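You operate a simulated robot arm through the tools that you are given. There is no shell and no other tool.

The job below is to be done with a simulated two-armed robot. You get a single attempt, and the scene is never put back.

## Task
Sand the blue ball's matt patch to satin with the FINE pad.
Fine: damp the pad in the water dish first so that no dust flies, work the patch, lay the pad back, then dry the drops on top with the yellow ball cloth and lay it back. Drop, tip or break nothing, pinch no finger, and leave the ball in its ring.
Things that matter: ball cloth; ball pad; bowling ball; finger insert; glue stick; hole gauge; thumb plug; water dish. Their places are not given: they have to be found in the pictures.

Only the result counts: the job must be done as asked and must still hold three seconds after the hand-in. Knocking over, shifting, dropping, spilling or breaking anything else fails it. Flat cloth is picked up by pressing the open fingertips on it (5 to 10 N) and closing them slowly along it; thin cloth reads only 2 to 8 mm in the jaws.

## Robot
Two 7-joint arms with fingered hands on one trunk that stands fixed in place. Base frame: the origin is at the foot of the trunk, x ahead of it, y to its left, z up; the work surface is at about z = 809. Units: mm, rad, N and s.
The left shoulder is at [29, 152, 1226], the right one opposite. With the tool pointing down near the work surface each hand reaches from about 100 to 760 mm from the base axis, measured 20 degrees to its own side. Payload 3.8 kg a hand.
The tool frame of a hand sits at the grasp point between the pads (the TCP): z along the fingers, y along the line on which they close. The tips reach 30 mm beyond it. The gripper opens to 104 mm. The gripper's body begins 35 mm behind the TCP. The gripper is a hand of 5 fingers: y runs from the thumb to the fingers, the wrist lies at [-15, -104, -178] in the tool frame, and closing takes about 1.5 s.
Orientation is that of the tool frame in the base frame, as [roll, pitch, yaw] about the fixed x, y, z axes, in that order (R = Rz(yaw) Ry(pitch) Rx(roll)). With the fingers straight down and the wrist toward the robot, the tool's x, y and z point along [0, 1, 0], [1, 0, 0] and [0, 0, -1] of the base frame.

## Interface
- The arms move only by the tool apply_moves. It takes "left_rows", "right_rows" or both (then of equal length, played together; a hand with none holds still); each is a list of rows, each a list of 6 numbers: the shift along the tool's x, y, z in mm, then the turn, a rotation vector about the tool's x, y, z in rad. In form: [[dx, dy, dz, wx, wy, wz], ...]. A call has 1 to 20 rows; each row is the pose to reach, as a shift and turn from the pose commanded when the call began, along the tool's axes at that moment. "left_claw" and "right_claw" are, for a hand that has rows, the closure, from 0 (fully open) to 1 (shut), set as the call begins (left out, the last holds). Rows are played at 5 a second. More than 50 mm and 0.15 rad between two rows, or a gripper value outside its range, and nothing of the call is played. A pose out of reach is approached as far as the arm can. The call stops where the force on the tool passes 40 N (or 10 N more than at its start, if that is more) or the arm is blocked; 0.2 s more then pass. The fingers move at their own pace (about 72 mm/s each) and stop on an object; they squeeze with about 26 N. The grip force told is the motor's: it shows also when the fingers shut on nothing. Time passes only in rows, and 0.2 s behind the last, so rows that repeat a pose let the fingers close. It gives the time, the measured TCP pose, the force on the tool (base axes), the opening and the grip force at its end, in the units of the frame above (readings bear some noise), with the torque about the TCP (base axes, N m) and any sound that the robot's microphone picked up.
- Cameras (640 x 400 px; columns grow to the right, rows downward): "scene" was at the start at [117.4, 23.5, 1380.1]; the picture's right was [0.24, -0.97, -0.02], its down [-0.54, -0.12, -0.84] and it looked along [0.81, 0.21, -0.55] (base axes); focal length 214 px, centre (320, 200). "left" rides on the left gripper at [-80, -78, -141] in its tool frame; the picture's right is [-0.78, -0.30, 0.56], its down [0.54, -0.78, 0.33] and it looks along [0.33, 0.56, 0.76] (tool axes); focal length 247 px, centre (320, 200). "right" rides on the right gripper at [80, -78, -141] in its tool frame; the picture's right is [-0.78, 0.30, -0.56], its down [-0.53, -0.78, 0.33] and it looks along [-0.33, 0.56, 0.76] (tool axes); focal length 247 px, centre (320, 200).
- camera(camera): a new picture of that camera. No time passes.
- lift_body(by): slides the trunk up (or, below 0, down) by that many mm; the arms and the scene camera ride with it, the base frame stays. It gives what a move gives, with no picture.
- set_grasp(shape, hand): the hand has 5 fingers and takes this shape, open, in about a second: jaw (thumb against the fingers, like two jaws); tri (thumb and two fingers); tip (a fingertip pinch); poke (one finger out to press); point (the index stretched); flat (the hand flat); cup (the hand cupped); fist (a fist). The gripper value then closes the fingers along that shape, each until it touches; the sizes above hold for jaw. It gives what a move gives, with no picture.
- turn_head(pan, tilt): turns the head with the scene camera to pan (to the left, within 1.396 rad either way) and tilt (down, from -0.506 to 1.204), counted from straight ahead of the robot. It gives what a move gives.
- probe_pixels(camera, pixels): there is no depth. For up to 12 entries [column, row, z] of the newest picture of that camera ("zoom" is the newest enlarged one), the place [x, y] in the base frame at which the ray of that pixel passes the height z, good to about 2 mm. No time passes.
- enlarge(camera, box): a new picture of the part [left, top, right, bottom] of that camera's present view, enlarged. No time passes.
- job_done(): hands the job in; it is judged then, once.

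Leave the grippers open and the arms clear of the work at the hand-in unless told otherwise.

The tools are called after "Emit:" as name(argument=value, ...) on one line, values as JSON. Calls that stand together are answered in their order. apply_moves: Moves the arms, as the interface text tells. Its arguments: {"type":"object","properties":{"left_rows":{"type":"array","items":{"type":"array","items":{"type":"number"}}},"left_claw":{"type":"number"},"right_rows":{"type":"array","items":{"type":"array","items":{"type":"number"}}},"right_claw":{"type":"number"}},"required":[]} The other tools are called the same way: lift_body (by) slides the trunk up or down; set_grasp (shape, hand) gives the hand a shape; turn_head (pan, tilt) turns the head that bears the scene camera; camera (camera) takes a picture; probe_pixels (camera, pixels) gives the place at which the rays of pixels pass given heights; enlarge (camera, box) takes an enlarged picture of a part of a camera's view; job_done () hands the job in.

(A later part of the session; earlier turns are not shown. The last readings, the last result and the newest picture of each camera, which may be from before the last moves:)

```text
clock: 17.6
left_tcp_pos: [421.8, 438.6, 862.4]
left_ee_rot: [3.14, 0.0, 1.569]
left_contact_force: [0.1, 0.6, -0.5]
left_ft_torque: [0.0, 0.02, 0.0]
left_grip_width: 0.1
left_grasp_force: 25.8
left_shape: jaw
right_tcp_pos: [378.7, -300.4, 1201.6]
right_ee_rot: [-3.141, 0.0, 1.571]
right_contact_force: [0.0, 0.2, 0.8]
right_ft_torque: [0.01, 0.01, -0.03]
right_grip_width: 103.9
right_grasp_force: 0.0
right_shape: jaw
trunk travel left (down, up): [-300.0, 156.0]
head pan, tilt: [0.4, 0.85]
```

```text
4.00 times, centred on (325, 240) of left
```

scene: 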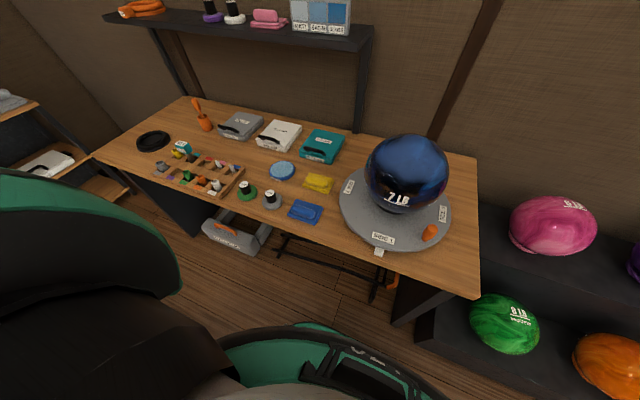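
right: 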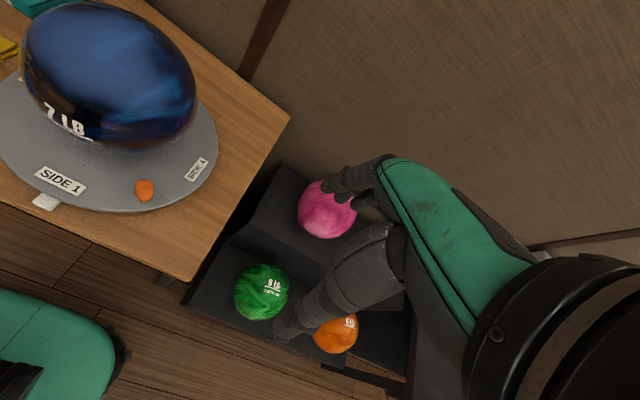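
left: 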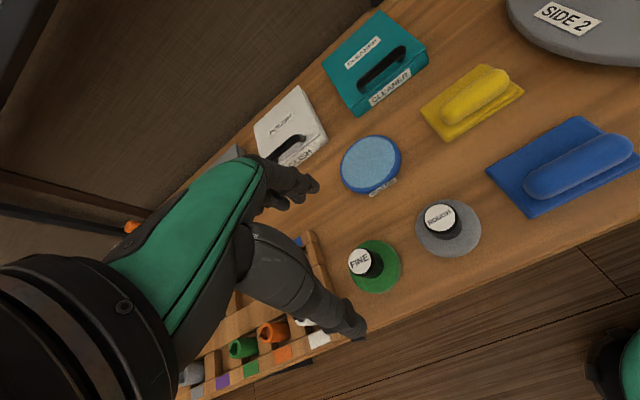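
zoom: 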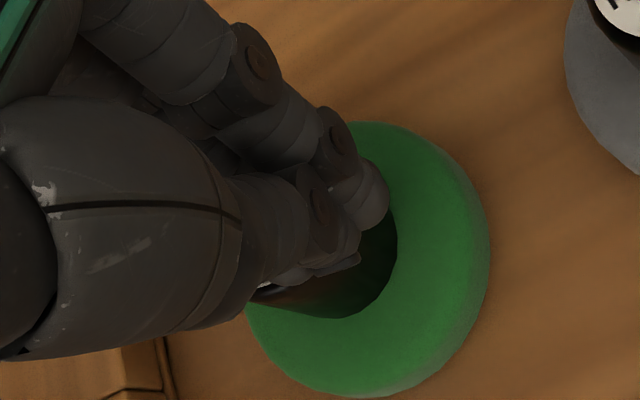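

The tips appear low on the knob. I'll test-lift by just 4 mm to see whether the pad follows.

Emit:
apply_moves(left_rows=[[0, 0, -2, 0, 0, 0], [0, 0, -4, 0, 0, 0], [0, 0, -4, 0, 0, 0]], left_claw=1)

Emit:
enlarge(camera="scene", box=[235, 165, 285, 205])

```text
clock: 18.4
left_tcp_pos: [420.0, 440.0, 868.0]
left_ee_rot: [-3.141, 0.0, 1.571]
left_contact_force: [0.0, -0.5, -0.4]
left_ft_torque: [0.0, 0.03, 0.01]
left_grip_width: 0.0
left_grasp_force: 25.3
left_shape: jaw
right_tcp_pos: [378.1, -297.9, 1202.5]
right_ee_rot: [-3.141, 0.0, 1.571]
right_contact_force: [-0.1, 0.0, -0.2]
right_ft_torque: [0.01, 0.0, -0.01]
right_grip_width: 104.1
right_grasp_force: 0.0
right_shape: jaw
trunk travel left (down, up): [-300.0, 156.0]
head pan, tilt: [0.4, 0.85]
```

```text
10.00 times, centred on (260, 185) of scene
```

zoom: 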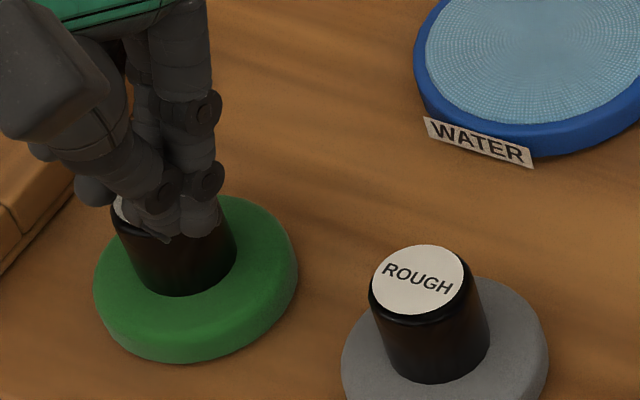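

The pad stayed put, so the fingers closed just above the knob: the tips rise as they curl. I'll go up 34 mm, open, and turn the hand about 24° so the outer fingers stay clear of the tray before going deeper.

Emit:
apply_moves(left_rows=[[0, 0, -17, 0, 0, 0], [0, 0, -34, 0, 0, 0], [0, 0, -34, 0, 0, 0]], left_claw=1)

Emit:
apply_moves(left_rows=[[0, 0, 0, 0, 0, 0.14], [0, 0, 0, 0, 0, 0.28], [0, 0, 0, 0, 0, 0.42], [0, 0, 0, 0, 0, 0.42], [0, 0, 0, 0, 0, 0.42], [0, 0, 0, 0, 0, 0.42]], left_claw=0.5)

Emit:
enlarge(camera="scene", box=[200, 140, 300, 215])

Emit:
enlarge(camera="left", box=[230, 150, 430, 350])

```text
clock: 19.2
left_tcp_pos: [418.1, 440.7, 902.2]
left_ee_rot: [3.141, 0.0, 1.57]
left_contact_force: [0.2, 0.9, 0.4]
left_ft_torque: [-0.01, 0.01, -0.01]
left_grip_width: 0.1
left_grasp_force: 25.4
left_shape: jaw
right_tcp_pos: [377.7, -300.3, 1202.4]
right_ee_rot: [-3.141, 0.002, 1.57]
right_contact_force: [0.0, 0.2, 0.6]
right_ft_torque: [0.01, -0.01, 0.01]
right_grip_width: 104.2
right_grasp_force: 0.0
right_shape: jaw
trunk travel left (down, up): [-300.0, 156.0]
head pan, tilt: [0.4, 0.85]
```

```text
clock: 20.6
left_tcp_pos: [419.5, 439.7, 900.2]
left_ee_rot: [3.14, 0.0, 1.15]
left_contact_force: [1.0, 0.6, -0.3]
left_ft_torque: [-0.03, -0.02, 0.02]
left_grip_width: 51.9
left_grasp_force: 0.1
left_shape: jaw
right_tcp_pos: [379.7, -299.2, 1200.5]
right_ee_rot: [-3.141, 0.001, 1.569]
right_contact_force: [0.4, 0.4, -0.5]
right_ft_torque: [0.0, 0.01, 0.0]
right_grip_width: 103.8
right_grasp_force: 0.0
right_shape: jaw
trunk travel left (down, up): [-300.0, 156.0]
head pan, tilt: [0.4, 0.85]
```

```text
5.33 times, centred on (250, 178) of scene
```

zoom: 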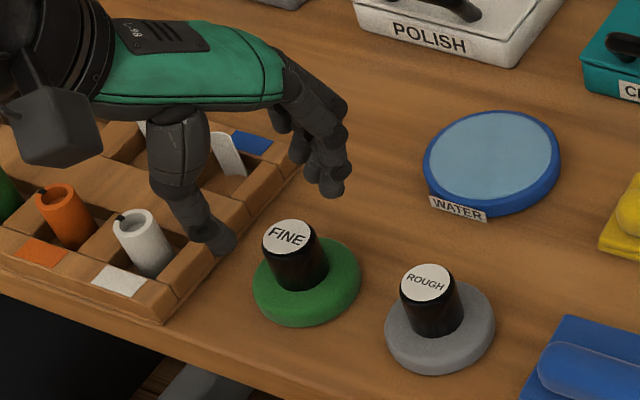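

```text
2.00 times, centred on (330, 250) of left
```

zoom: 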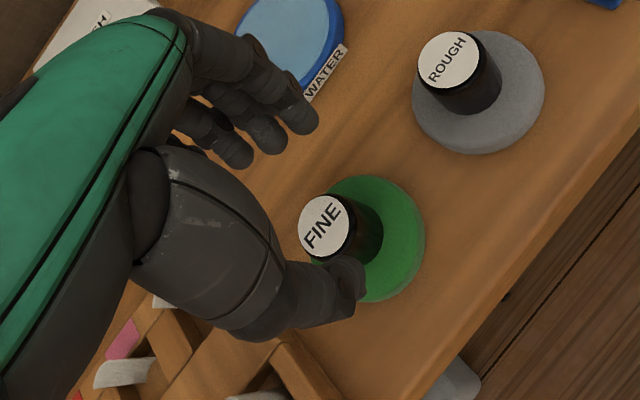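

At half closure the tips look about right. I'll check the knob's position with the left camera: label centre at left px (331.5, 262.5), and the disc edges.

Emit:
camera(camera="left")

Emit:
probe_pixels(camera="left", pixels=[[331.5, 262.5, 855], [331.5, 262.5, 850], [331.5, 262.5, 845], [382.5, 270, 818], [345, 288, 809], [391, 179, 850], [391, 179, 855]])

Emit:
enlarge(camera="left", box=[300, 215, 420, 315])

```text
taken
```

left: 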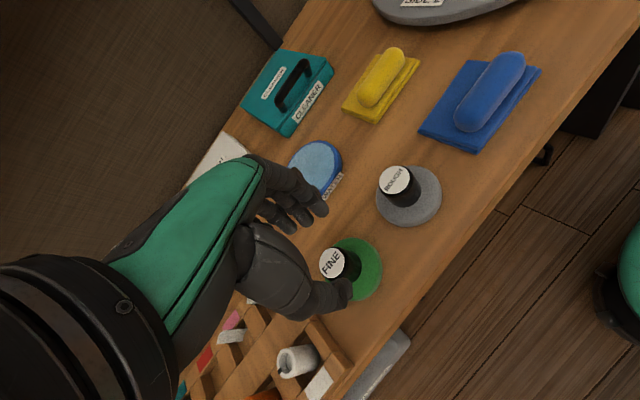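

```text
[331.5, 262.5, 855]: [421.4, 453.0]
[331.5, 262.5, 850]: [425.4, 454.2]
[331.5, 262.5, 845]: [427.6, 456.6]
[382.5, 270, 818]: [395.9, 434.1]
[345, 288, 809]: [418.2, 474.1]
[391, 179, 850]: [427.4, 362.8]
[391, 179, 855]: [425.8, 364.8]
```

```text
4.00 times, centred on (360, 265) of left
```

zoom: 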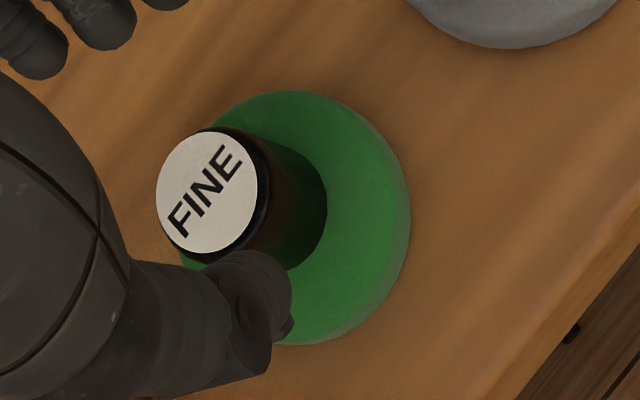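

Emit:
probe_pixels(camera="zoom", pixels=[[410, 210, 815], [300, 346, 812], [290, 90, 820], [206, 192, 855], [206, 192, 840], [206, 192, 825], [300, 215, 818], [270, 225, 822]])

Emit:
probe_pixels(camera="left", pixels=[[316, 165, 820], [438, 195, 815], [377, 197, 815], [393, 226, 811], [419, 164, 820], [380, 85, 812], [500, 105, 812], [305, 335, 812]])

```text
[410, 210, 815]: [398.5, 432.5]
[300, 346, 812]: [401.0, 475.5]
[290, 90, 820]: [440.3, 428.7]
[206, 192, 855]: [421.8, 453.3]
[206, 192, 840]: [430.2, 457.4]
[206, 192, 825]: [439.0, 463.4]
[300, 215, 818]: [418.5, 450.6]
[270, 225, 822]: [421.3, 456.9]
```

```text
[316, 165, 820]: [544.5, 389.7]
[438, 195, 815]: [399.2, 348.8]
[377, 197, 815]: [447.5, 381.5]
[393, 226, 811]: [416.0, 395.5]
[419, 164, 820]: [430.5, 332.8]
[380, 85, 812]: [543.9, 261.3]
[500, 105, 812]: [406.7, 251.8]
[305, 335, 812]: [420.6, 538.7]
```

The left-camera and scene estimates disagree by about 10 mm in y. I'll cross-check using the known fingertip position: the closed tips were seen at scene px (247,188.5) when the TCP was (420,440,866).

Emit:
camera(camera="scene")

Emit:
probe_pixels(camera="scene", pixels=[[247, 188.5, 836], [247, 188.5, 846], [247, 188.5, 856], [247, 188.5, 866], [253.1, 176.3, 880], [231.6, 186.5, 880]])

Emit:
enlarge(camera="scene", box=[215, 150, 275, 195])

```text
taken
```

scene: 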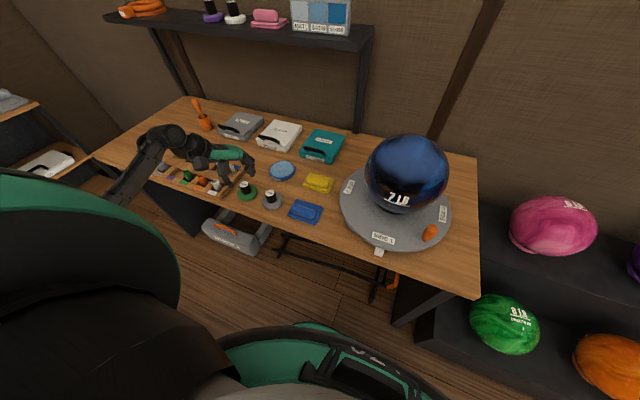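

```text
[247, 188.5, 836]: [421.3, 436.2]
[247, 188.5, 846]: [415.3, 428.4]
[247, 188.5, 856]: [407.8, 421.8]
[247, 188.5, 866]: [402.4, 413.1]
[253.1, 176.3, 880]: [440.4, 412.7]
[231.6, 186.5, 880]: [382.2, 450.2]
```

```text
8.89 times, centred on (245, 172) of scene
```

zoom: 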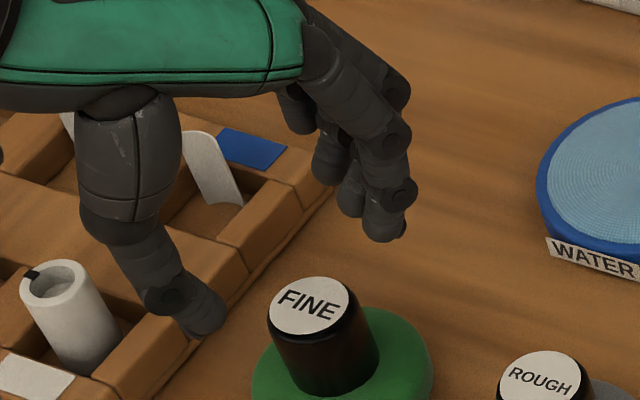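

Both cameras triangulate the knob top to about (430, 456, 838), so the bench surface is nearer z≈793 here than 809. That explains the miss. To verify relative to the hand, I'll close the fingers and hover the tips just above that point.

Emit:
apply_moves(left_rows=[[9, 1, 0, 0, 0, 0], [18.7, 2.6, 0, 0, 0, 0], [18.7, 2.6, 10, 0, 0, 0], [18.7, 2.6, 20, 0, 0, 0], [18.7, 2.6, 20, 0, 0, 0], [18.7, 2.6, 20, 0, 0, 0]], left_claw=1)

Emit:
enlarge(camera="scene", box=[220, 155, 280, 200])

Emit:
enlarge(camera="left", box=[270, 190, 430, 300])

```text
clock: 22.0
left_tcp_pos: [429.9, 455.0, 880.8]
left_ee_rot: [-3.141, 0.0, 1.15]
left_contact_force: [-0.1, -0.5, 0.0]
left_ft_torque: [0.02, 0.01, -0.04]
left_grip_width: 0.0
left_grasp_force: 25.5
left_shape: jaw
right_tcp_pos: [378.2, -299.4, 1201.4]
right_ee_rot: [-3.141, 0.0, 1.57]
right_contact_force: [0.6, 0.6, 0.3]
right_ft_torque: [0.01, 0.01, 0.02]
right_grip_width: 103.8
right_grasp_force: 0.0
right_shape: jaw
trunk travel left (down, up): [-300.0, 156.0]
head pan, tilt: [0.4, 0.85]
```

```text
8.89 times, centred on (250, 178) of scene
```

zoom: 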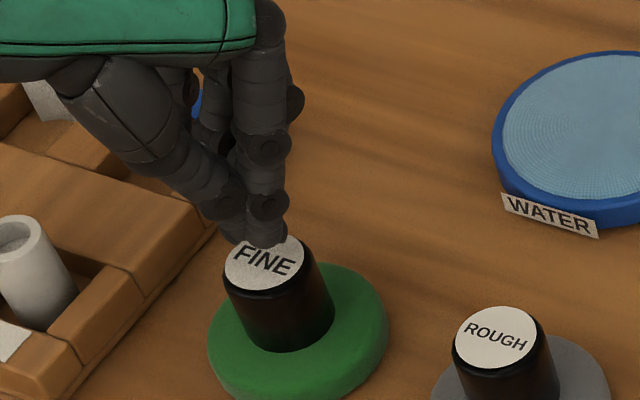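

```text
3.64 times, centred on (350, 245) of left
```

zoom: 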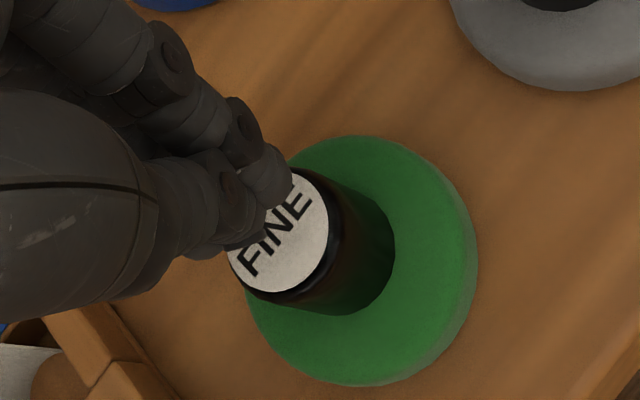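

The tips hover about 12 mm over the label with the knob under the hand, so the knob top really is at about z 839. I'll open to half, nudge slightly, and descend to TCP z 846, with the tips about 8 mm above the disc.

Emit:
apply_moves(left_rows=[[0, 0, 0, 0, 0, 0], [1.5, 0, 0, 0, 0, 0], [3, -1, 0, 0, 0, 0], [3, -1, 0, 0, 0, 0], [3, -1, 0, 0, 0, 0]], left_claw=0.4)

Emit:
apply_moves(left_rows=[[0, 0, 10, 0, 0, 0], [0, 0, 20, 0, 0, 0], [0, 0, 28, 0, 0, 0], [0, 0, 34, 0, 0, 0]], left_claw=0.4)

Emit:
enlarge(camera="scene", box=[220, 155, 280, 200])

Emit:
enlarge(camera="left", box=[270, 190, 430, 300])

```text
clock: 23.2
left_tcp_pos: [430.1, 458.6, 880.6]
left_ee_rot: [-3.141, 0.001, 1.15]
left_contact_force: [-1.0, -0.3, -0.6]
left_ft_torque: [-0.03, 0.01, 0.0]
left_grip_width: 62.1
left_grasp_force: 0.1
left_shape: jaw
right_tcp_pos: [378.6, -299.6, 1201.6]
right_ee_rot: [-3.14, -0.001, 1.57]
right_contact_force: [-0.2, 0.4, 1.0]
right_ft_torque: [-0.01, -0.01, -0.03]
right_grip_width: 103.8
right_grasp_force: 0.1
right_shape: jaw
trunk travel left (down, up): [-300.0, 156.0]
head pan, tilt: [0.4, 0.85]
```

```text
clock: 24.2
left_tcp_pos: [431.1, 460.6, 846.2]
left_ee_rot: [3.14, 0.001, 1.149]
left_contact_force: [0.4, 1.1, 0.0]
left_ft_torque: [0.02, 0.03, -0.01]
left_grip_width: 62.1
left_grasp_force: 0.0
left_shape: jaw
right_tcp_pos: [379.2, -299.4, 1201.6]
right_ee_rot: [3.14, 0.0, 1.57]
right_contact_force: [0.2, -0.9, 0.3]
right_ft_torque: [0.03, 0.0, 0.02]
right_grip_width: 103.9
right_grasp_force: 0.0
right_shape: jaw
trunk travel left (down, up): [-300.0, 156.0]
head pan, tilt: [0.4, 0.85]
```

```text
8.89 times, centred on (250, 178) of scene
```

zoom: 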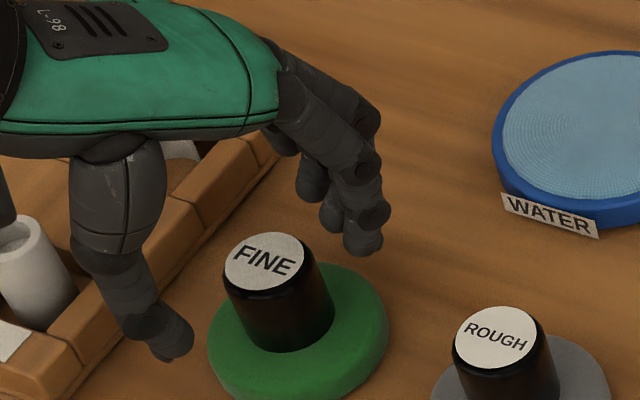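

```text
3.64 times, centred on (350, 245) of left
```

zoom: 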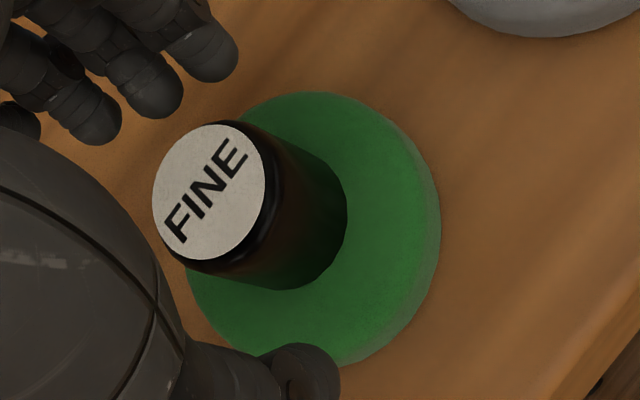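

The knob now sits between thumb and fingers, with the label at left-zoom (210,192) and expected at (200,190). I'll close.

Emit:
apply_moves(left_rows=[[0, 0, 0, 0, 0, 0], [0, 0, 0, 0, 0, 0], [0, 0, 0, 0, 0, 0], [0, 0, 0, 0, 0, 0], [0, 0, 0, 0, 0, 0], [0, 0, 0, 0, 0, 0], [0, 0, 0, 0, 0, 0]], left_claw=1)

Emit:
enlarge(camera="scene", box=[220, 155, 280, 200])

Emit:
enlarge(camera="left", box=[270, 190, 430, 300])

```text
clock: 25.8
left_tcp_pos: [429.7, 458.7, 846.9]
left_ee_rot: [3.141, 0.001, 1.152]
left_contact_force: [0.7, 0.6, 0.7]
left_ft_torque: [0.01, -0.03, -0.02]
left_grip_width: 26.4
left_grasp_force: 25.6
left_shape: jaw
right_tcp_pos: [379.0, -299.1, 1201.2]
right_ee_rot: [3.141, -0.002, 1.572]
right_contact_force: [0.3, 0.6, -0.8]
right_ft_torque: [-0.02, 0.01, 0.03]
right_grip_width: 104.0
right_grasp_force: 0.0
right_shape: jaw
trunk travel left (down, up): [-300.0, 156.0]
head pan, tilt: [0.4, 0.85]
```

```text
8.89 times, centred on (250, 178) of scene
```

zoom: 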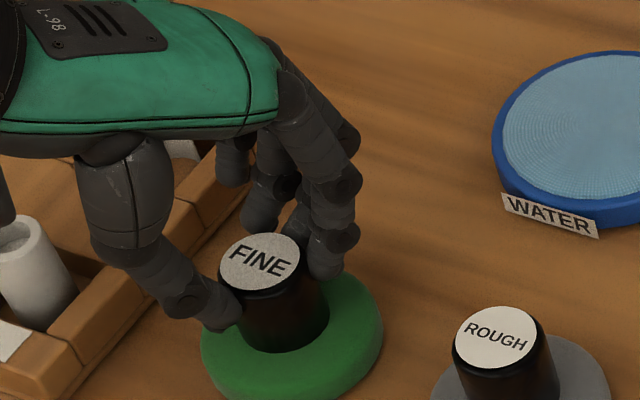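

```text
3.64 times, centred on (350, 245) of left
```

zoom: 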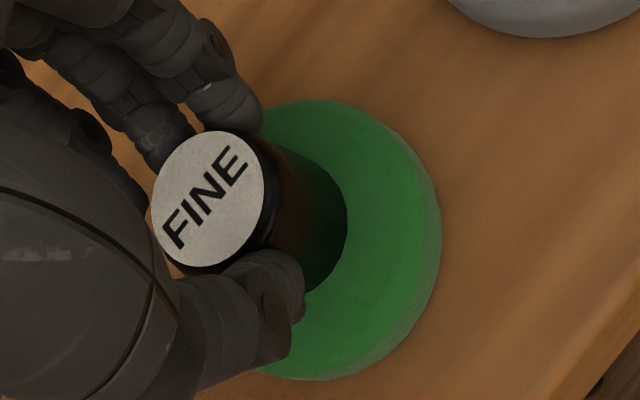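

The grip holds at 26.4 mm with the pad level. I'll note the laid-down pose, TCP ≈ (430.3, 458.9, 846.6) with the pad pulled about 2 mm toward the thumb. Now I'll lift 70 mm and check.

Emit:
apply_moves(left_rows=[[0, 0, -5, 0, 0, 0], [0, 0, -15, 0, 0, 0], [0, 0, -30, 0, 0, 0], [0, 0, -50, 0, 0, 0], [0, 0, -70, 0, 0, 0]], left_claw=1)

Emit:
camera(camera="left")

Emit:
enlarge(camera="scene", box=[210, 130, 310, 205])

```text
clock: 27.0
left_tcp_pos: [429.4, 460.5, 915.1]
left_ee_rot: [3.141, 0.001, 1.149]
left_contact_force: [-0.2, -0.3, -1.2]
left_ft_torque: [0.04, -0.01, 0.0]
left_grip_width: 26.3
left_grasp_force: 25.8
left_shape: jaw
right_tcp_pos: [378.9, -298.8, 1202.9]
right_ee_rot: [-3.141, 0.001, 1.573]
right_contact_force: [0.2, -0.3, -0.5]
right_ft_torque: [-0.03, 0.01, 0.01]
right_grip_width: 104.2
right_grasp_force: 0.1
right_shape: jaw
trunk travel left (down, up): [-300.0, 156.0]
head pan, tilt: [0.4, 0.85]
```

```text
taken
```

left: 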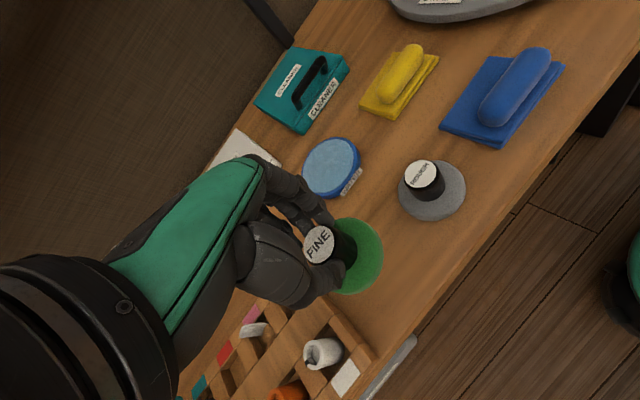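

```text
5.33 times, centred on (260, 168) of scene
```

zoom: 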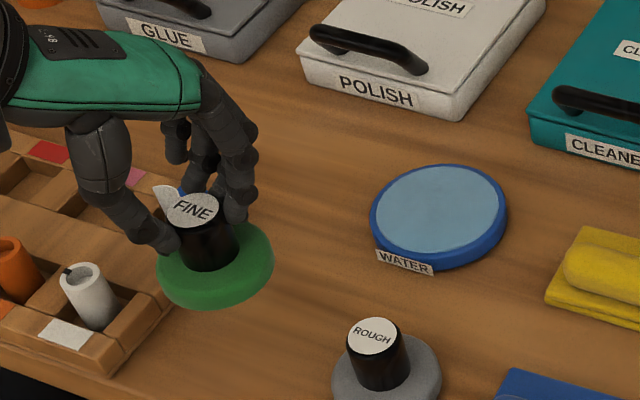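

The pad is lifted and level. I'll use this clear view to triangulate the dish and the yellow cloth with both cameras.

Emit:
enlarge(camera="left", box=[285, 30, 445, 210])

Emit:
probe_pixels(camera="zoom", pixels=[[300, 200, 800], [300, 200, 840]])

```text
2.22 times, centred on (365, 120) of left
```

zoom: 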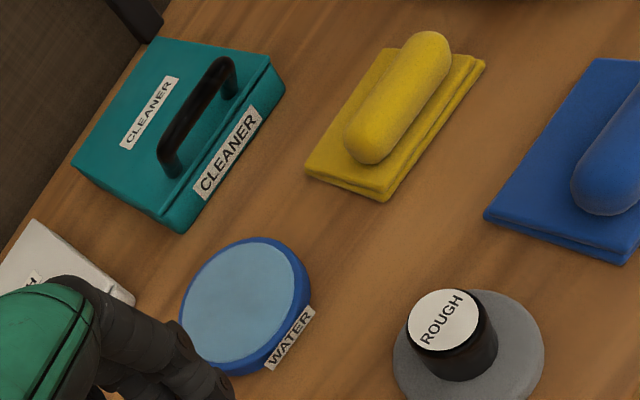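

```text
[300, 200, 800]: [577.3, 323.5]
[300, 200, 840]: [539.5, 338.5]
```

Emit:
probe_pixels(camera="zoom", pixels=[[241, 301, 809], [241, 301, 799], [485, 62, 803], [383, 199, 797], [306, 172, 803], [442, 320, 838], [442, 320, 828], [400, 97, 830], [400, 97, 820], [488, 212, 800], [205, 196, 800], [84, 145, 840]])

Emit:
enlarge(camera="scene", box=[255, 130, 355, 215])

```text
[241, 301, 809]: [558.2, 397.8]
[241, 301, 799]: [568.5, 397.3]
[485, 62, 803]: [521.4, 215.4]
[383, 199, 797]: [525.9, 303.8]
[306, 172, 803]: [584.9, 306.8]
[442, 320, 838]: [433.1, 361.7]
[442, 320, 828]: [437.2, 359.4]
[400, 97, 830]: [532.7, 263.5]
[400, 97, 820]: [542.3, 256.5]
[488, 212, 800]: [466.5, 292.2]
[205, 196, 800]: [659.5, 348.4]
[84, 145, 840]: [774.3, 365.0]
```

```text
4.71 times, centred on (305, 172) of scene
```

zoom: 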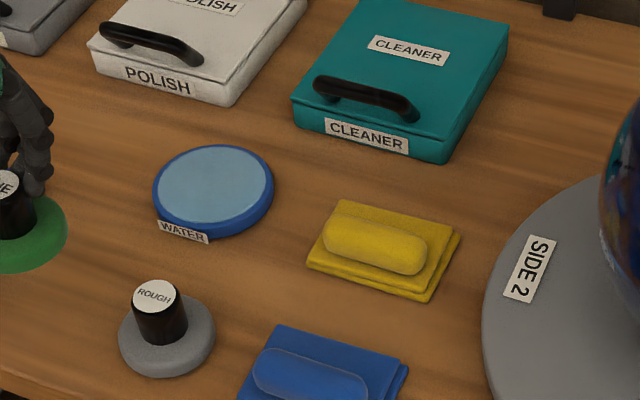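

Emit:
probe_pixels(camera="zoom", pixels=[[213, 183, 809], [213, 183, 799], [342, 199, 803], [307, 266, 797], [428, 297, 803], [154, 296, 838], [154, 296, 828], [375, 246, 830], [375, 246, 820], [270, 325, 800], [445, 161, 800], [530, 268, 805]])

```text
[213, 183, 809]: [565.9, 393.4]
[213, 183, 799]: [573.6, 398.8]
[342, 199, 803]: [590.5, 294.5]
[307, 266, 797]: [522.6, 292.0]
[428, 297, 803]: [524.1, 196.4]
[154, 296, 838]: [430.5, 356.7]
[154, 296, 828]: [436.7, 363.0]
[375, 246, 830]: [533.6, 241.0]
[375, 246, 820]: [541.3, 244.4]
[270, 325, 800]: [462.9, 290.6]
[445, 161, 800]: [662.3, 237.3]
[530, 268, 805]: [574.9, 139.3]
```

The dish water is at about (567, 397, 803). I'll check the clearance to the POLISH box behind it before carrying the pad over.

Emit:
probe_pixels(camera="zoom", pixels=[[95, 70, 790], [226, 107, 790], [160, 90, 790], [90, 40, 820], [232, 80, 820], [150, 40, 850], [125, 35, 835], [200, 60, 835]])

```text
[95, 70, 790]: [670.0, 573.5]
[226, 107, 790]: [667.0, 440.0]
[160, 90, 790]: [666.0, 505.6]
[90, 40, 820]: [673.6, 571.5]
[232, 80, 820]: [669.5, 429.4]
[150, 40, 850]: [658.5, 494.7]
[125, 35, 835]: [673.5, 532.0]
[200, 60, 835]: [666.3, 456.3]
```

The box front is at x≈667, clear of the hand. Now I'll carry the pad over the dish and stop about 20 mm above the water.

Emit:
apply_moves(left_rows=[[0, 37, 0, 0, 0, 0], [-1, 75, 0, 0, 0, 0], [-1, 112, 0, 0, 0, 0], [-1, 149.5, 0, 0, 0, 0], [-1, 149.5, 17, 0, 0, 0], [-1, 149.5, 34, 0, 0, 0], [-1, 149.5, 34, 0, 0, 0]], left_claw=1)

Emit:
enlarge(camera="left", box=[270, 180, 430, 310])

Emit:
enlarge(camera="scene", box=[240, 120, 320, 195])

```text
clock: 28.6
left_tcp_pos: [566.6, 396.7, 882.3]
left_ee_rot: [3.141, -0.001, 1.15]
left_contact_force: [0.2, 0.2, -0.4]
left_ft_torque: [-0.02, 0.0, -0.04]
left_grip_width: 26.4
left_grasp_force: 25.8
left_shape: jaw
right_tcp_pos: [379.5, -299.3, 1201.3]
right_ee_rot: [-3.14, 0.0, 1.571]
right_contact_force: [-0.1, -0.5, -0.9]
right_ft_torque: [0.02, 0.07, -0.01]
right_grip_width: 104.2
right_grasp_force: 0.2
right_shape: jaw
trunk travel left (down, up): [-300.0, 156.0]
head pan, tilt: [0.4, 0.85]
```

```text
3.08 times, centred on (350, 245) of left
```

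zoom: 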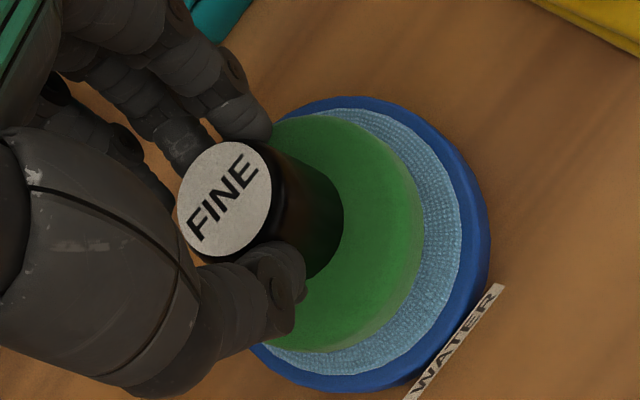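

```text
5.33 times, centred on (280, 158) of scene
```

zoom: 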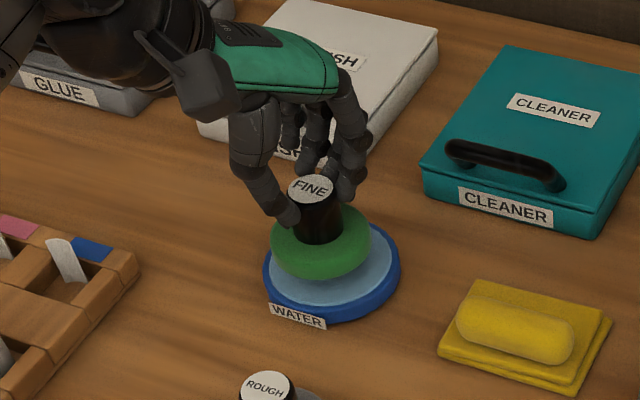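

The pad is well centred over the dish in both views. I'll nudge it 2 mm and lower in small steps, watching the force.

Emit:
apply_moves(left_rows=[[-0.8, 2, 4, 0, 0, 0], [-0.8, 2, 8, 0, 0, 0], [-0.8, 2, 10, 0, 0, 0], [-0.8, 2, 12, 0, 0, 0]], left_claw=1)

Emit:
enlarge(camera="scene", box=[250, 140, 310, 185])

Emit:
enlarge(camera="left", box=[270, 180, 430, 310])

```text
clock: 29.6
left_tcp_pos: [568.0, 395.6, 871.6]
left_ee_rot: [-3.141, 0.0, 1.149]
left_contact_force: [-0.3, 0.4, -0.9]
left_ft_torque: [0.0, 0.01, -0.02]
left_grip_width: 26.1
left_grasp_force: 26.3
left_shape: jaw
right_tcp_pos: [377.9, -299.6, 1201.6]
right_ee_rot: [-3.141, -0.001, 1.57]
right_contact_force: [-0.8, -0.7, -0.7]
right_ft_torque: [0.0, 0.01, 0.02]
right_grip_width: 104.1
right_grasp_force: 0.1
right_shape: jaw
trunk travel left (down, up): [-300.0, 156.0]
head pan, tilt: [0.4, 0.85]
```

```text
8.89 times, centred on (280, 162) of scene
```

zoom: 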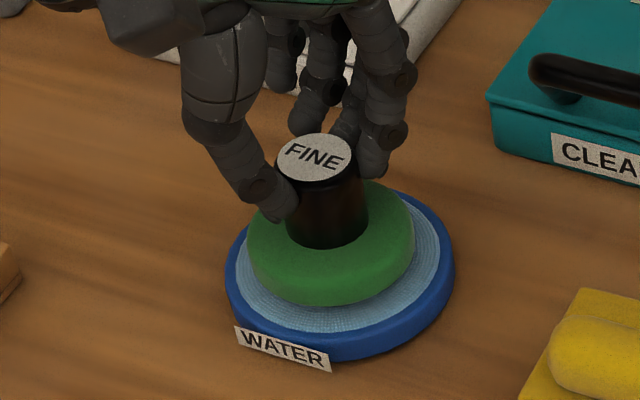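

```text
3.08 times, centred on (350, 245) of left
```

zoom: 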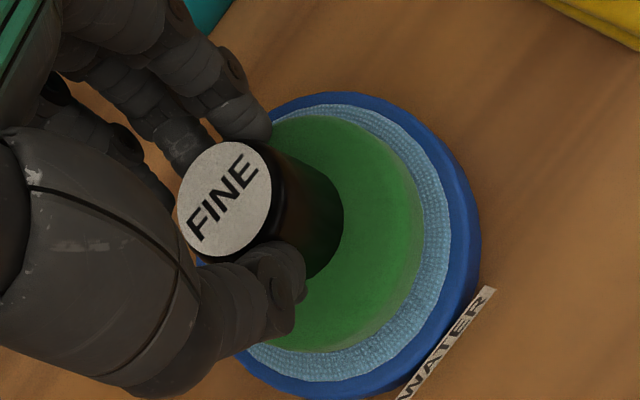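

The water is a few mm below the pad. I'll keep lowering in small steps.

Emit:
apply_moves(left_rows=[[0, 0, 1.5, 0, 0, 0], [0, 0, 3, 0, 0, 0], [0, 0, 4.5, 0, 0, 0], [0, 0, 6, 0, 0, 0]], left_claw=1)

Emit:
enlarge(camera="scene", box=[250, 140, 310, 185])

```text
clock: 30.6
left_tcp_pos: [568.9, 395.2, 864.7]
left_ee_rot: [-3.142, 0.003, 1.151]
left_contact_force: [0.1, -0.5, 1.2]
left_ft_torque: [-0.03, 0.0, 0.02]
left_grip_width: 26.2
left_grasp_force: 25.6
left_shape: jaw
right_tcp_pos: [378.5, -299.4, 1202.3]
right_ee_rot: [-3.141, -0.001, 1.57]
right_contact_force: [0.8, -0.6, 0.2]
right_ft_torque: [0.03, 0.01, 0.02]
right_grip_width: 104.1
right_grasp_force: 0.0
right_shape: jaw
trunk travel left (down, up): [-300.0, 156.0]
head pan, tilt: [0.4, 0.85]
```

```text
8.89 times, centred on (280, 162) of scene
```

zoom: 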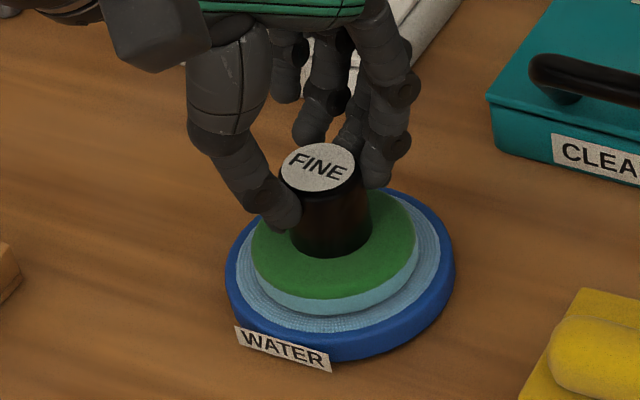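

The lower edge of the pad now shows light blue, so it's taking up water. I'll go 3 mm further and hold for a moment.

Emit:
apply_moves(left_rows=[[0, 0, 1, 0, 0, 0], [0, 0, 2, 0, 0, 0], [0, 0, 3, 0, 0, 0], [0, 0, 3, 0, 0, 0], [0, 0, 3, 0, 0, 0], [0, 0, 3, 0, 0, 0]], left_claw=1)

Emit:
enlarge(camera="scene", box=[250, 140, 310, 185])

Emit:
enlarge(camera="left", box=[270, 180, 430, 310])

```text
clock: 32.0
left_tcp_pos: [568.6, 395.8, 862.7]
left_ee_rot: [3.141, -0.002, 1.151]
left_contact_force: [1.6, 1.4, 12.6]
left_ft_torque: [-0.04, -0.17, 0.02]
left_grip_width: 26.9
left_grasp_force: 26.0
left_shape: jaw
right_tcp_pos: [377.1, -300.7, 1202.0]
right_ee_rot: [3.138, 0.0, 1.571]
right_contact_force: [-0.2, 0.3, 0.1]
right_ft_torque: [-0.01, 0.02, 0.02]
right_grip_width: 103.6
right_grasp_force: 0.1
right_shape: jaw
trunk travel left (down, up): [-300.0, 156.0]
head pan, tilt: [0.4, 0.85]
```

```text
8.89 times, centred on (280, 162) of scene
```

zoom: 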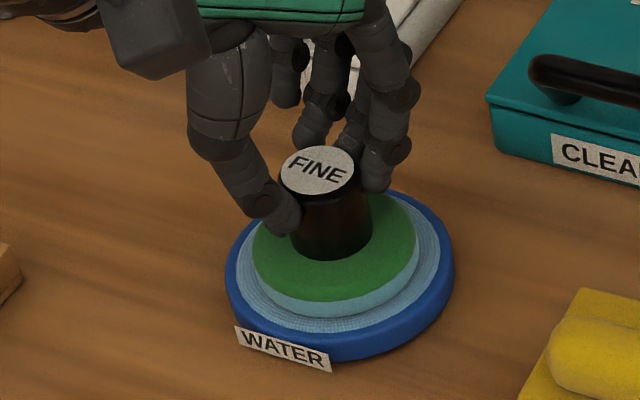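

```text
3.08 times, centred on (350, 245) of left
```

zoom: 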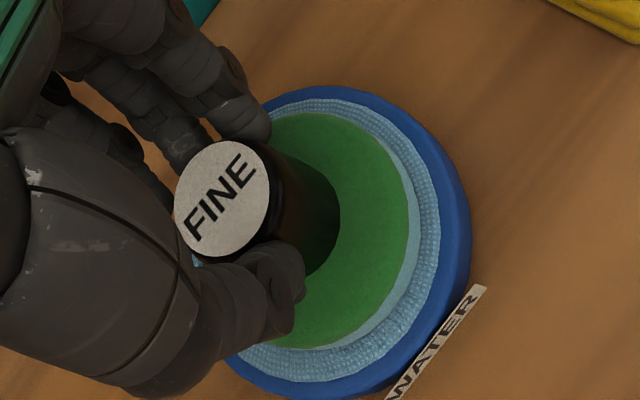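

The pad touched the dish floor at 12.6 N and is wet now. I'll ease it up and pause above the dish so that drips fall back.

Emit:
apply_moves(left_rows=[[0, 0, -2, 0, 0, 0], [0, 0, -5, 0, 0, 0], [0, 0, -10, 0, 0, 0], [0, 0, -18, 0, 0, 0], [0, 0, -26, 0, 0, 0], [0, 0, -26, 0, 0, 0], [0, 0, -26, 0, 0, 0], [0, 0, -26, 0, 0, 0], [0, 0, -26, 0, 0, 0], [0, 0, -26, 0, 0, 0]], left_claw=1)

Emit:
enlarge(camera="scene", box=[250, 130, 310, 185])

Emit:
enlarge(camera="left", box=[270, 180, 430, 310])

```text
clock: 34.2
left_tcp_pos: [569.3, 395.0, 888.2]
left_ee_rot: [-3.141, 0.0, 1.149]
left_contact_force: [-0.7, 0.1, -0.1]
left_ft_torque: [0.03, -0.01, -0.03]
left_grip_width: 26.7
left_grasp_force: 26.5
left_shape: jaw
right_tcp_pos: [379.0, -299.9, 1203.5]
right_ee_rot: [3.142, 0.0, 1.572]
right_contact_force: [-0.5, -0.7, 0.6]
right_ft_torque: [-0.04, -0.03, 0.03]
right_grip_width: 103.9
right_grasp_force: 0.0
right_shape: jaw
trunk travel left (down, up): [-300.0, 156.0]
head pan, tilt: [0.4, 0.85]
```

```text
7.27 times, centred on (280, 158) of scene
```

zoom: 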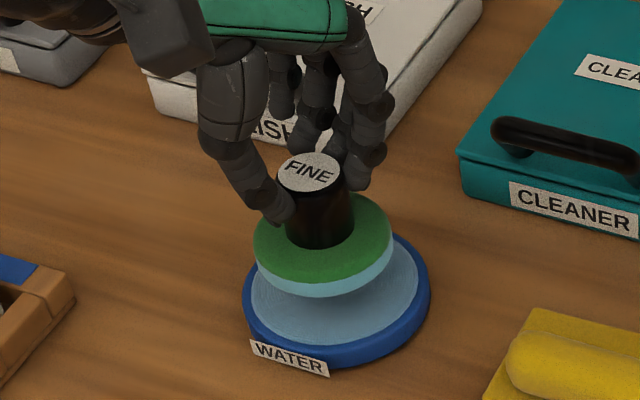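

```text
3.08 times, centred on (350, 245) of left
```

zoom: 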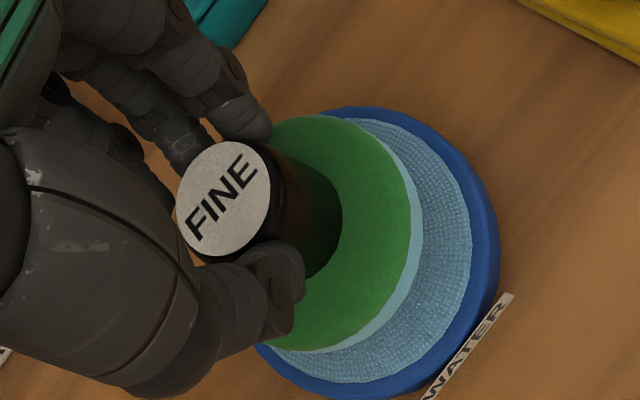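

The pad's lower half is clearly wet. I'll lift to z 1150 and bring it toward the ball's near-left side, well above it, for a clear look at the patch with the left camera.

Emit:
apply_moves(left_rows=[[0, 0, -35, 0, 0, 0], [0, 0, -70, 0, 0, 0], [0, 0, -105, 0, 0, 0], [0, 0, -140, 0, 0, 0], [0, 0, -175, 0, 0, 0], [0, 0, -220, 0, 0, 0], [0, 0, -262, 0, 0, 0], [-35, 6, -262, 0, 0, 0], [-70, 12, -262, 0, 0, 0], [-105, 18, -262, 0, 0, 0], [-140, 24, -262, 0, 0, 0], [-175, 30, -262, 0, 0, 0], [-210, 37, -262, 0, 0, 0], [-245, 43, -262, 0, 0, 0], [-279, 49, -262, 0, 0, 0]], left_claw=1)

Emit:
camera(camera="left")

Emit:
camera(camera="scene")

```text
clock: 37.4
left_tcp_pos: [497.3, 118.6, 1150.1]
left_ee_rot: [-3.141, -0.001, 1.151]
left_contact_force: [-0.1, 0.4, -0.1]
left_ft_torque: [0.01, -0.01, 0.01]
left_grip_width: 26.3
left_grasp_force: 25.6
left_shape: jaw
right_tcp_pos: [379.2, -300.6, 1202.6]
right_ee_rot: [-3.141, -0.002, 1.57]
right_contact_force: [0.7, 0.0, 0.4]
right_ft_torque: [0.02, -0.01, -0.01]
right_grip_width: 104.1
right_grasp_force: 0.0
right_shape: jaw
trunk travel left (down, up): [-300.0, 156.0]
head pan, tilt: [0.4, 0.85]
```

```text
taken
```

left: 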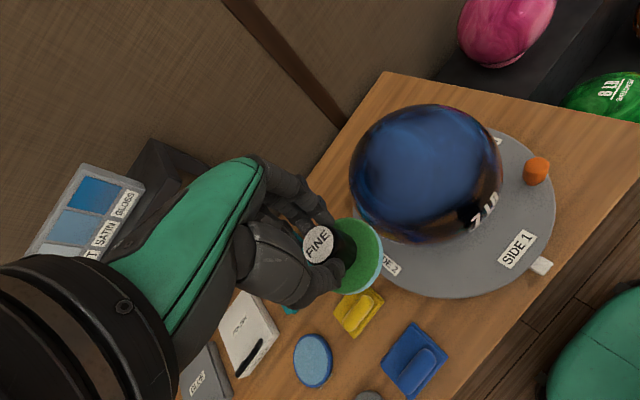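

```text
taken
```

scene: 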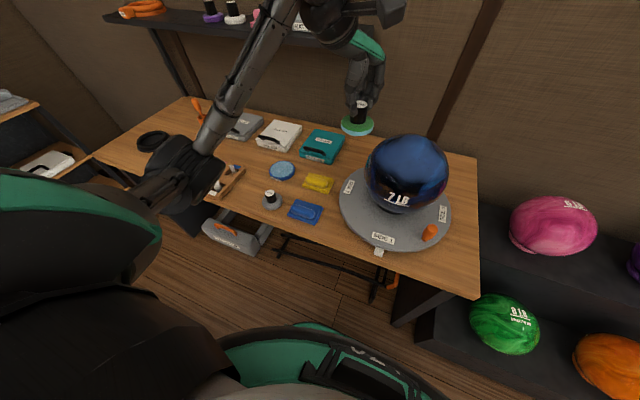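

I'll enlarge the ball in the left view to see the patch.

Emit:
enlarge(camera="left", box=[345, 95, 515, 245])

Emit:
enlarge(camera="scene", box=[355, 125, 455, 225])

```text
2.67 times, centred on (430, 170) of left
```

zoom: 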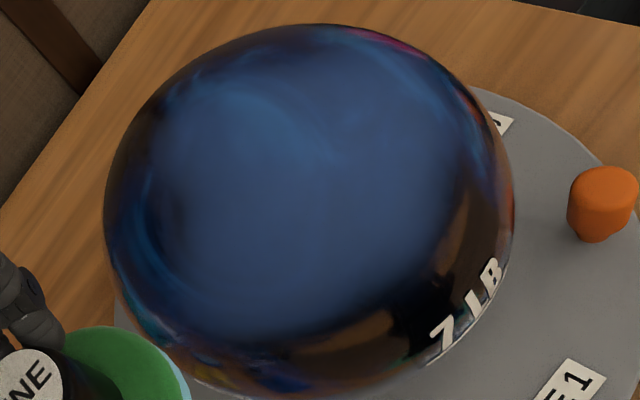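

```text
4.00 times, centred on (405, 175) of scene
```

zoom: 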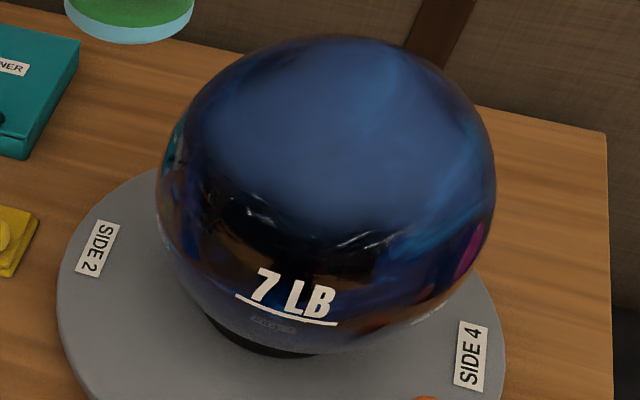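

Emit:
enlarge(camera="left", box=[380, 110, 440, 150])

Emit:
enlarge(camera="left", box=[430, 130, 490, 170])

Emit:
enlarge(camera="left", box=[390, 180, 450, 220])

```text
10.00 times, centred on (410, 130) of left
```

zoom: 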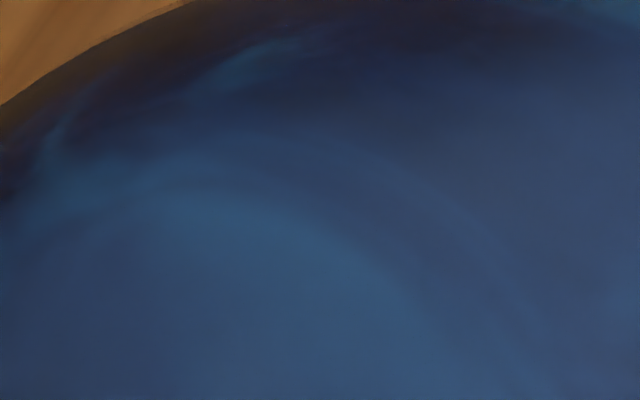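

```text
10.00 times, centred on (460, 150) of left
```

zoom: 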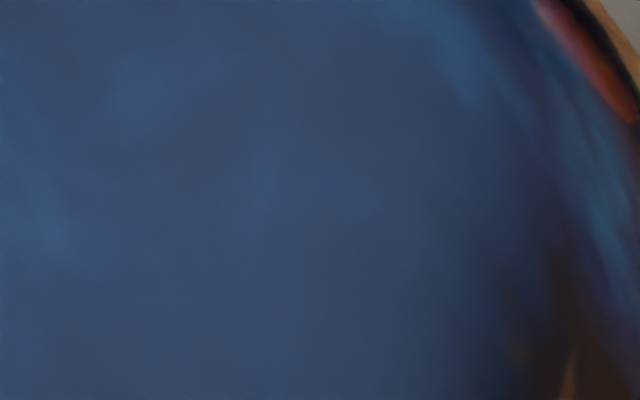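

```text
10.00 times, centred on (420, 200) of left
```

zoom: 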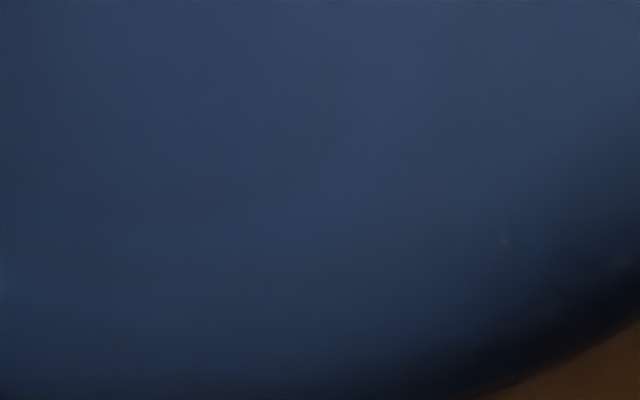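

The haze's front edge lies about 57° from the ball's top and its back edge about 20° behind it, so the patch is centred roughly 18° forward of the top. I'll bring the pad over the ball's top at (574,-8) and lower gradually to find contact.

Emit:
apply_moves(left_rows=[[-21, 30, 0, 0, 0, 0], [-43, 60, 0, 0, 0, 0], [-64, 91, 0, 0, 0, 0], [-85, 121, 0, 0, 0, 0], [-85, 121, 15, 0, 0, 0], [-85, 121, 30, 0, 0, 0], [-85, 121, 40, 0, 0, 0]], left_claw=1)

Emit:
enlarge(camera="scene", box=[345, 80, 465, 220])

Emit:
camera(camera="left")

Emit:
camera(camera="right")

```text
clock: 39.0
left_tcp_pos: [575.3, -6.8, 1108.7]
left_ee_rot: [-3.141, 0.0, 1.151]
left_contact_force: [0.0, 0.1, 0.2]
left_ft_torque: [0.0, 0.0, -0.04]
left_grip_width: 26.5
left_grasp_force: 26.0
left_shape: jaw
right_tcp_pos: [378.8, -299.7, 1203.3]
right_ee_rot: [3.141, -0.001, 1.571]
right_contact_force: [-0.2, 0.0, 0.0]
right_ft_torque: [-0.03, 0.0, 0.0]
right_grip_width: 104.3
right_grasp_force: 0.1
right_shape: jaw
trunk travel left (down, up): [-300.0, 156.0]
head pan, tilt: [0.4, 0.85]
```

```text
2.86 times, centred on (405, 150) of scene
```

zoom: 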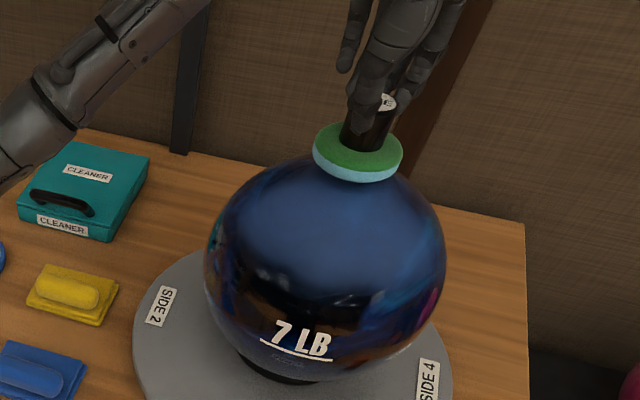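

```text
taken
```

left: 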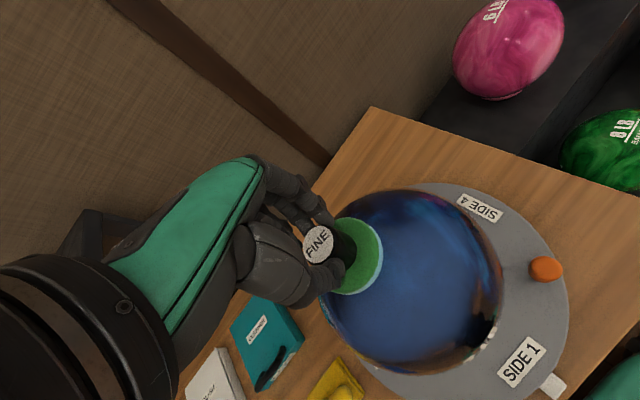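

```text
taken
```

right: 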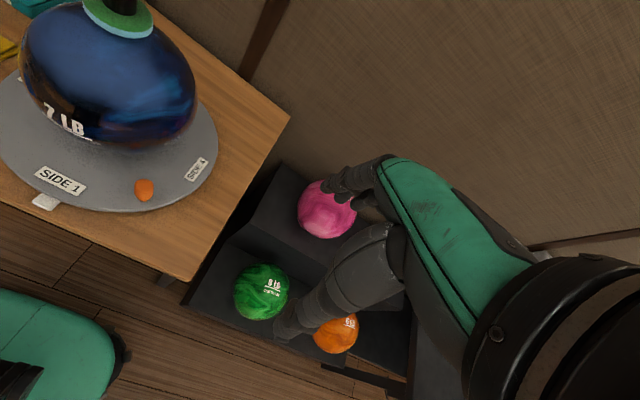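

The pad is about 25 mm above the ball's top and the estimates agree with the left view. I'll lower it, first quickly then in small steps, looking for contact near z 1083.

Emit:
apply_moves(left_rows=[[-1, -3, 6, 0, 0, 0], [-1, -3, 12, 0, 0, 0], [-1, -3, 15, 0, 0, 0], [-1, -3, 17, 0, 0, 0]], left_claw=1)

Emit:
enlarge(camera="left", box=[300, 170, 440, 330])

Emit:
enlarge(camera="right", box=[0, 0, 220, 150])

```text
clock: 40.0
left_tcp_pos: [569.9, -6.7, 1097.4]
left_ee_rot: [3.13, -0.003, 1.15]
left_contact_force: [0.0, -0.3, 23.1]
left_ft_torque: [-0.02, -0.18, 0.02]
left_grip_width: 27.7
left_grasp_force: 26.1
left_shape: jaw
right_tcp_pos: [376.4, -299.6, 1203.1]
right_ee_rot: [3.141, 0.001, 1.572]
right_contact_force: [0.3, -0.3, 1.2]
right_ft_torque: [0.02, 0.01, -0.02]
right_grip_width: 104.0
right_grasp_force: 0.0
right_shape: jaw
trunk travel left (down, up): [-300.0, 156.0]
head pan, tilt: [0.4, 0.85]
```

```text
2.50 times, centred on (370, 250) of left
```

zoom: 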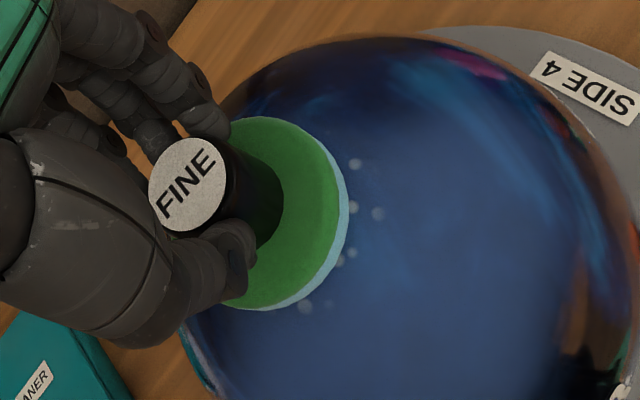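

```text
2.67 times, centred on (110, 75) of right
```

zoom: 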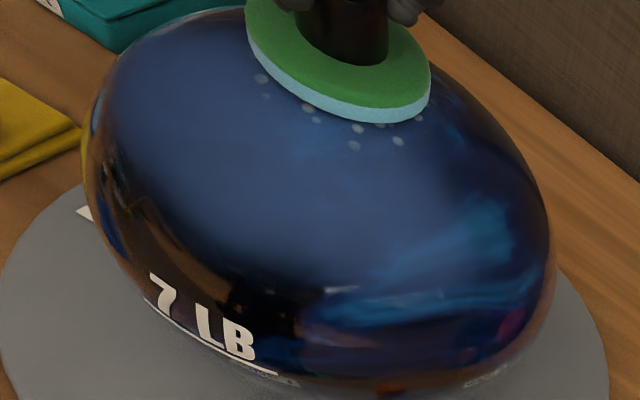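

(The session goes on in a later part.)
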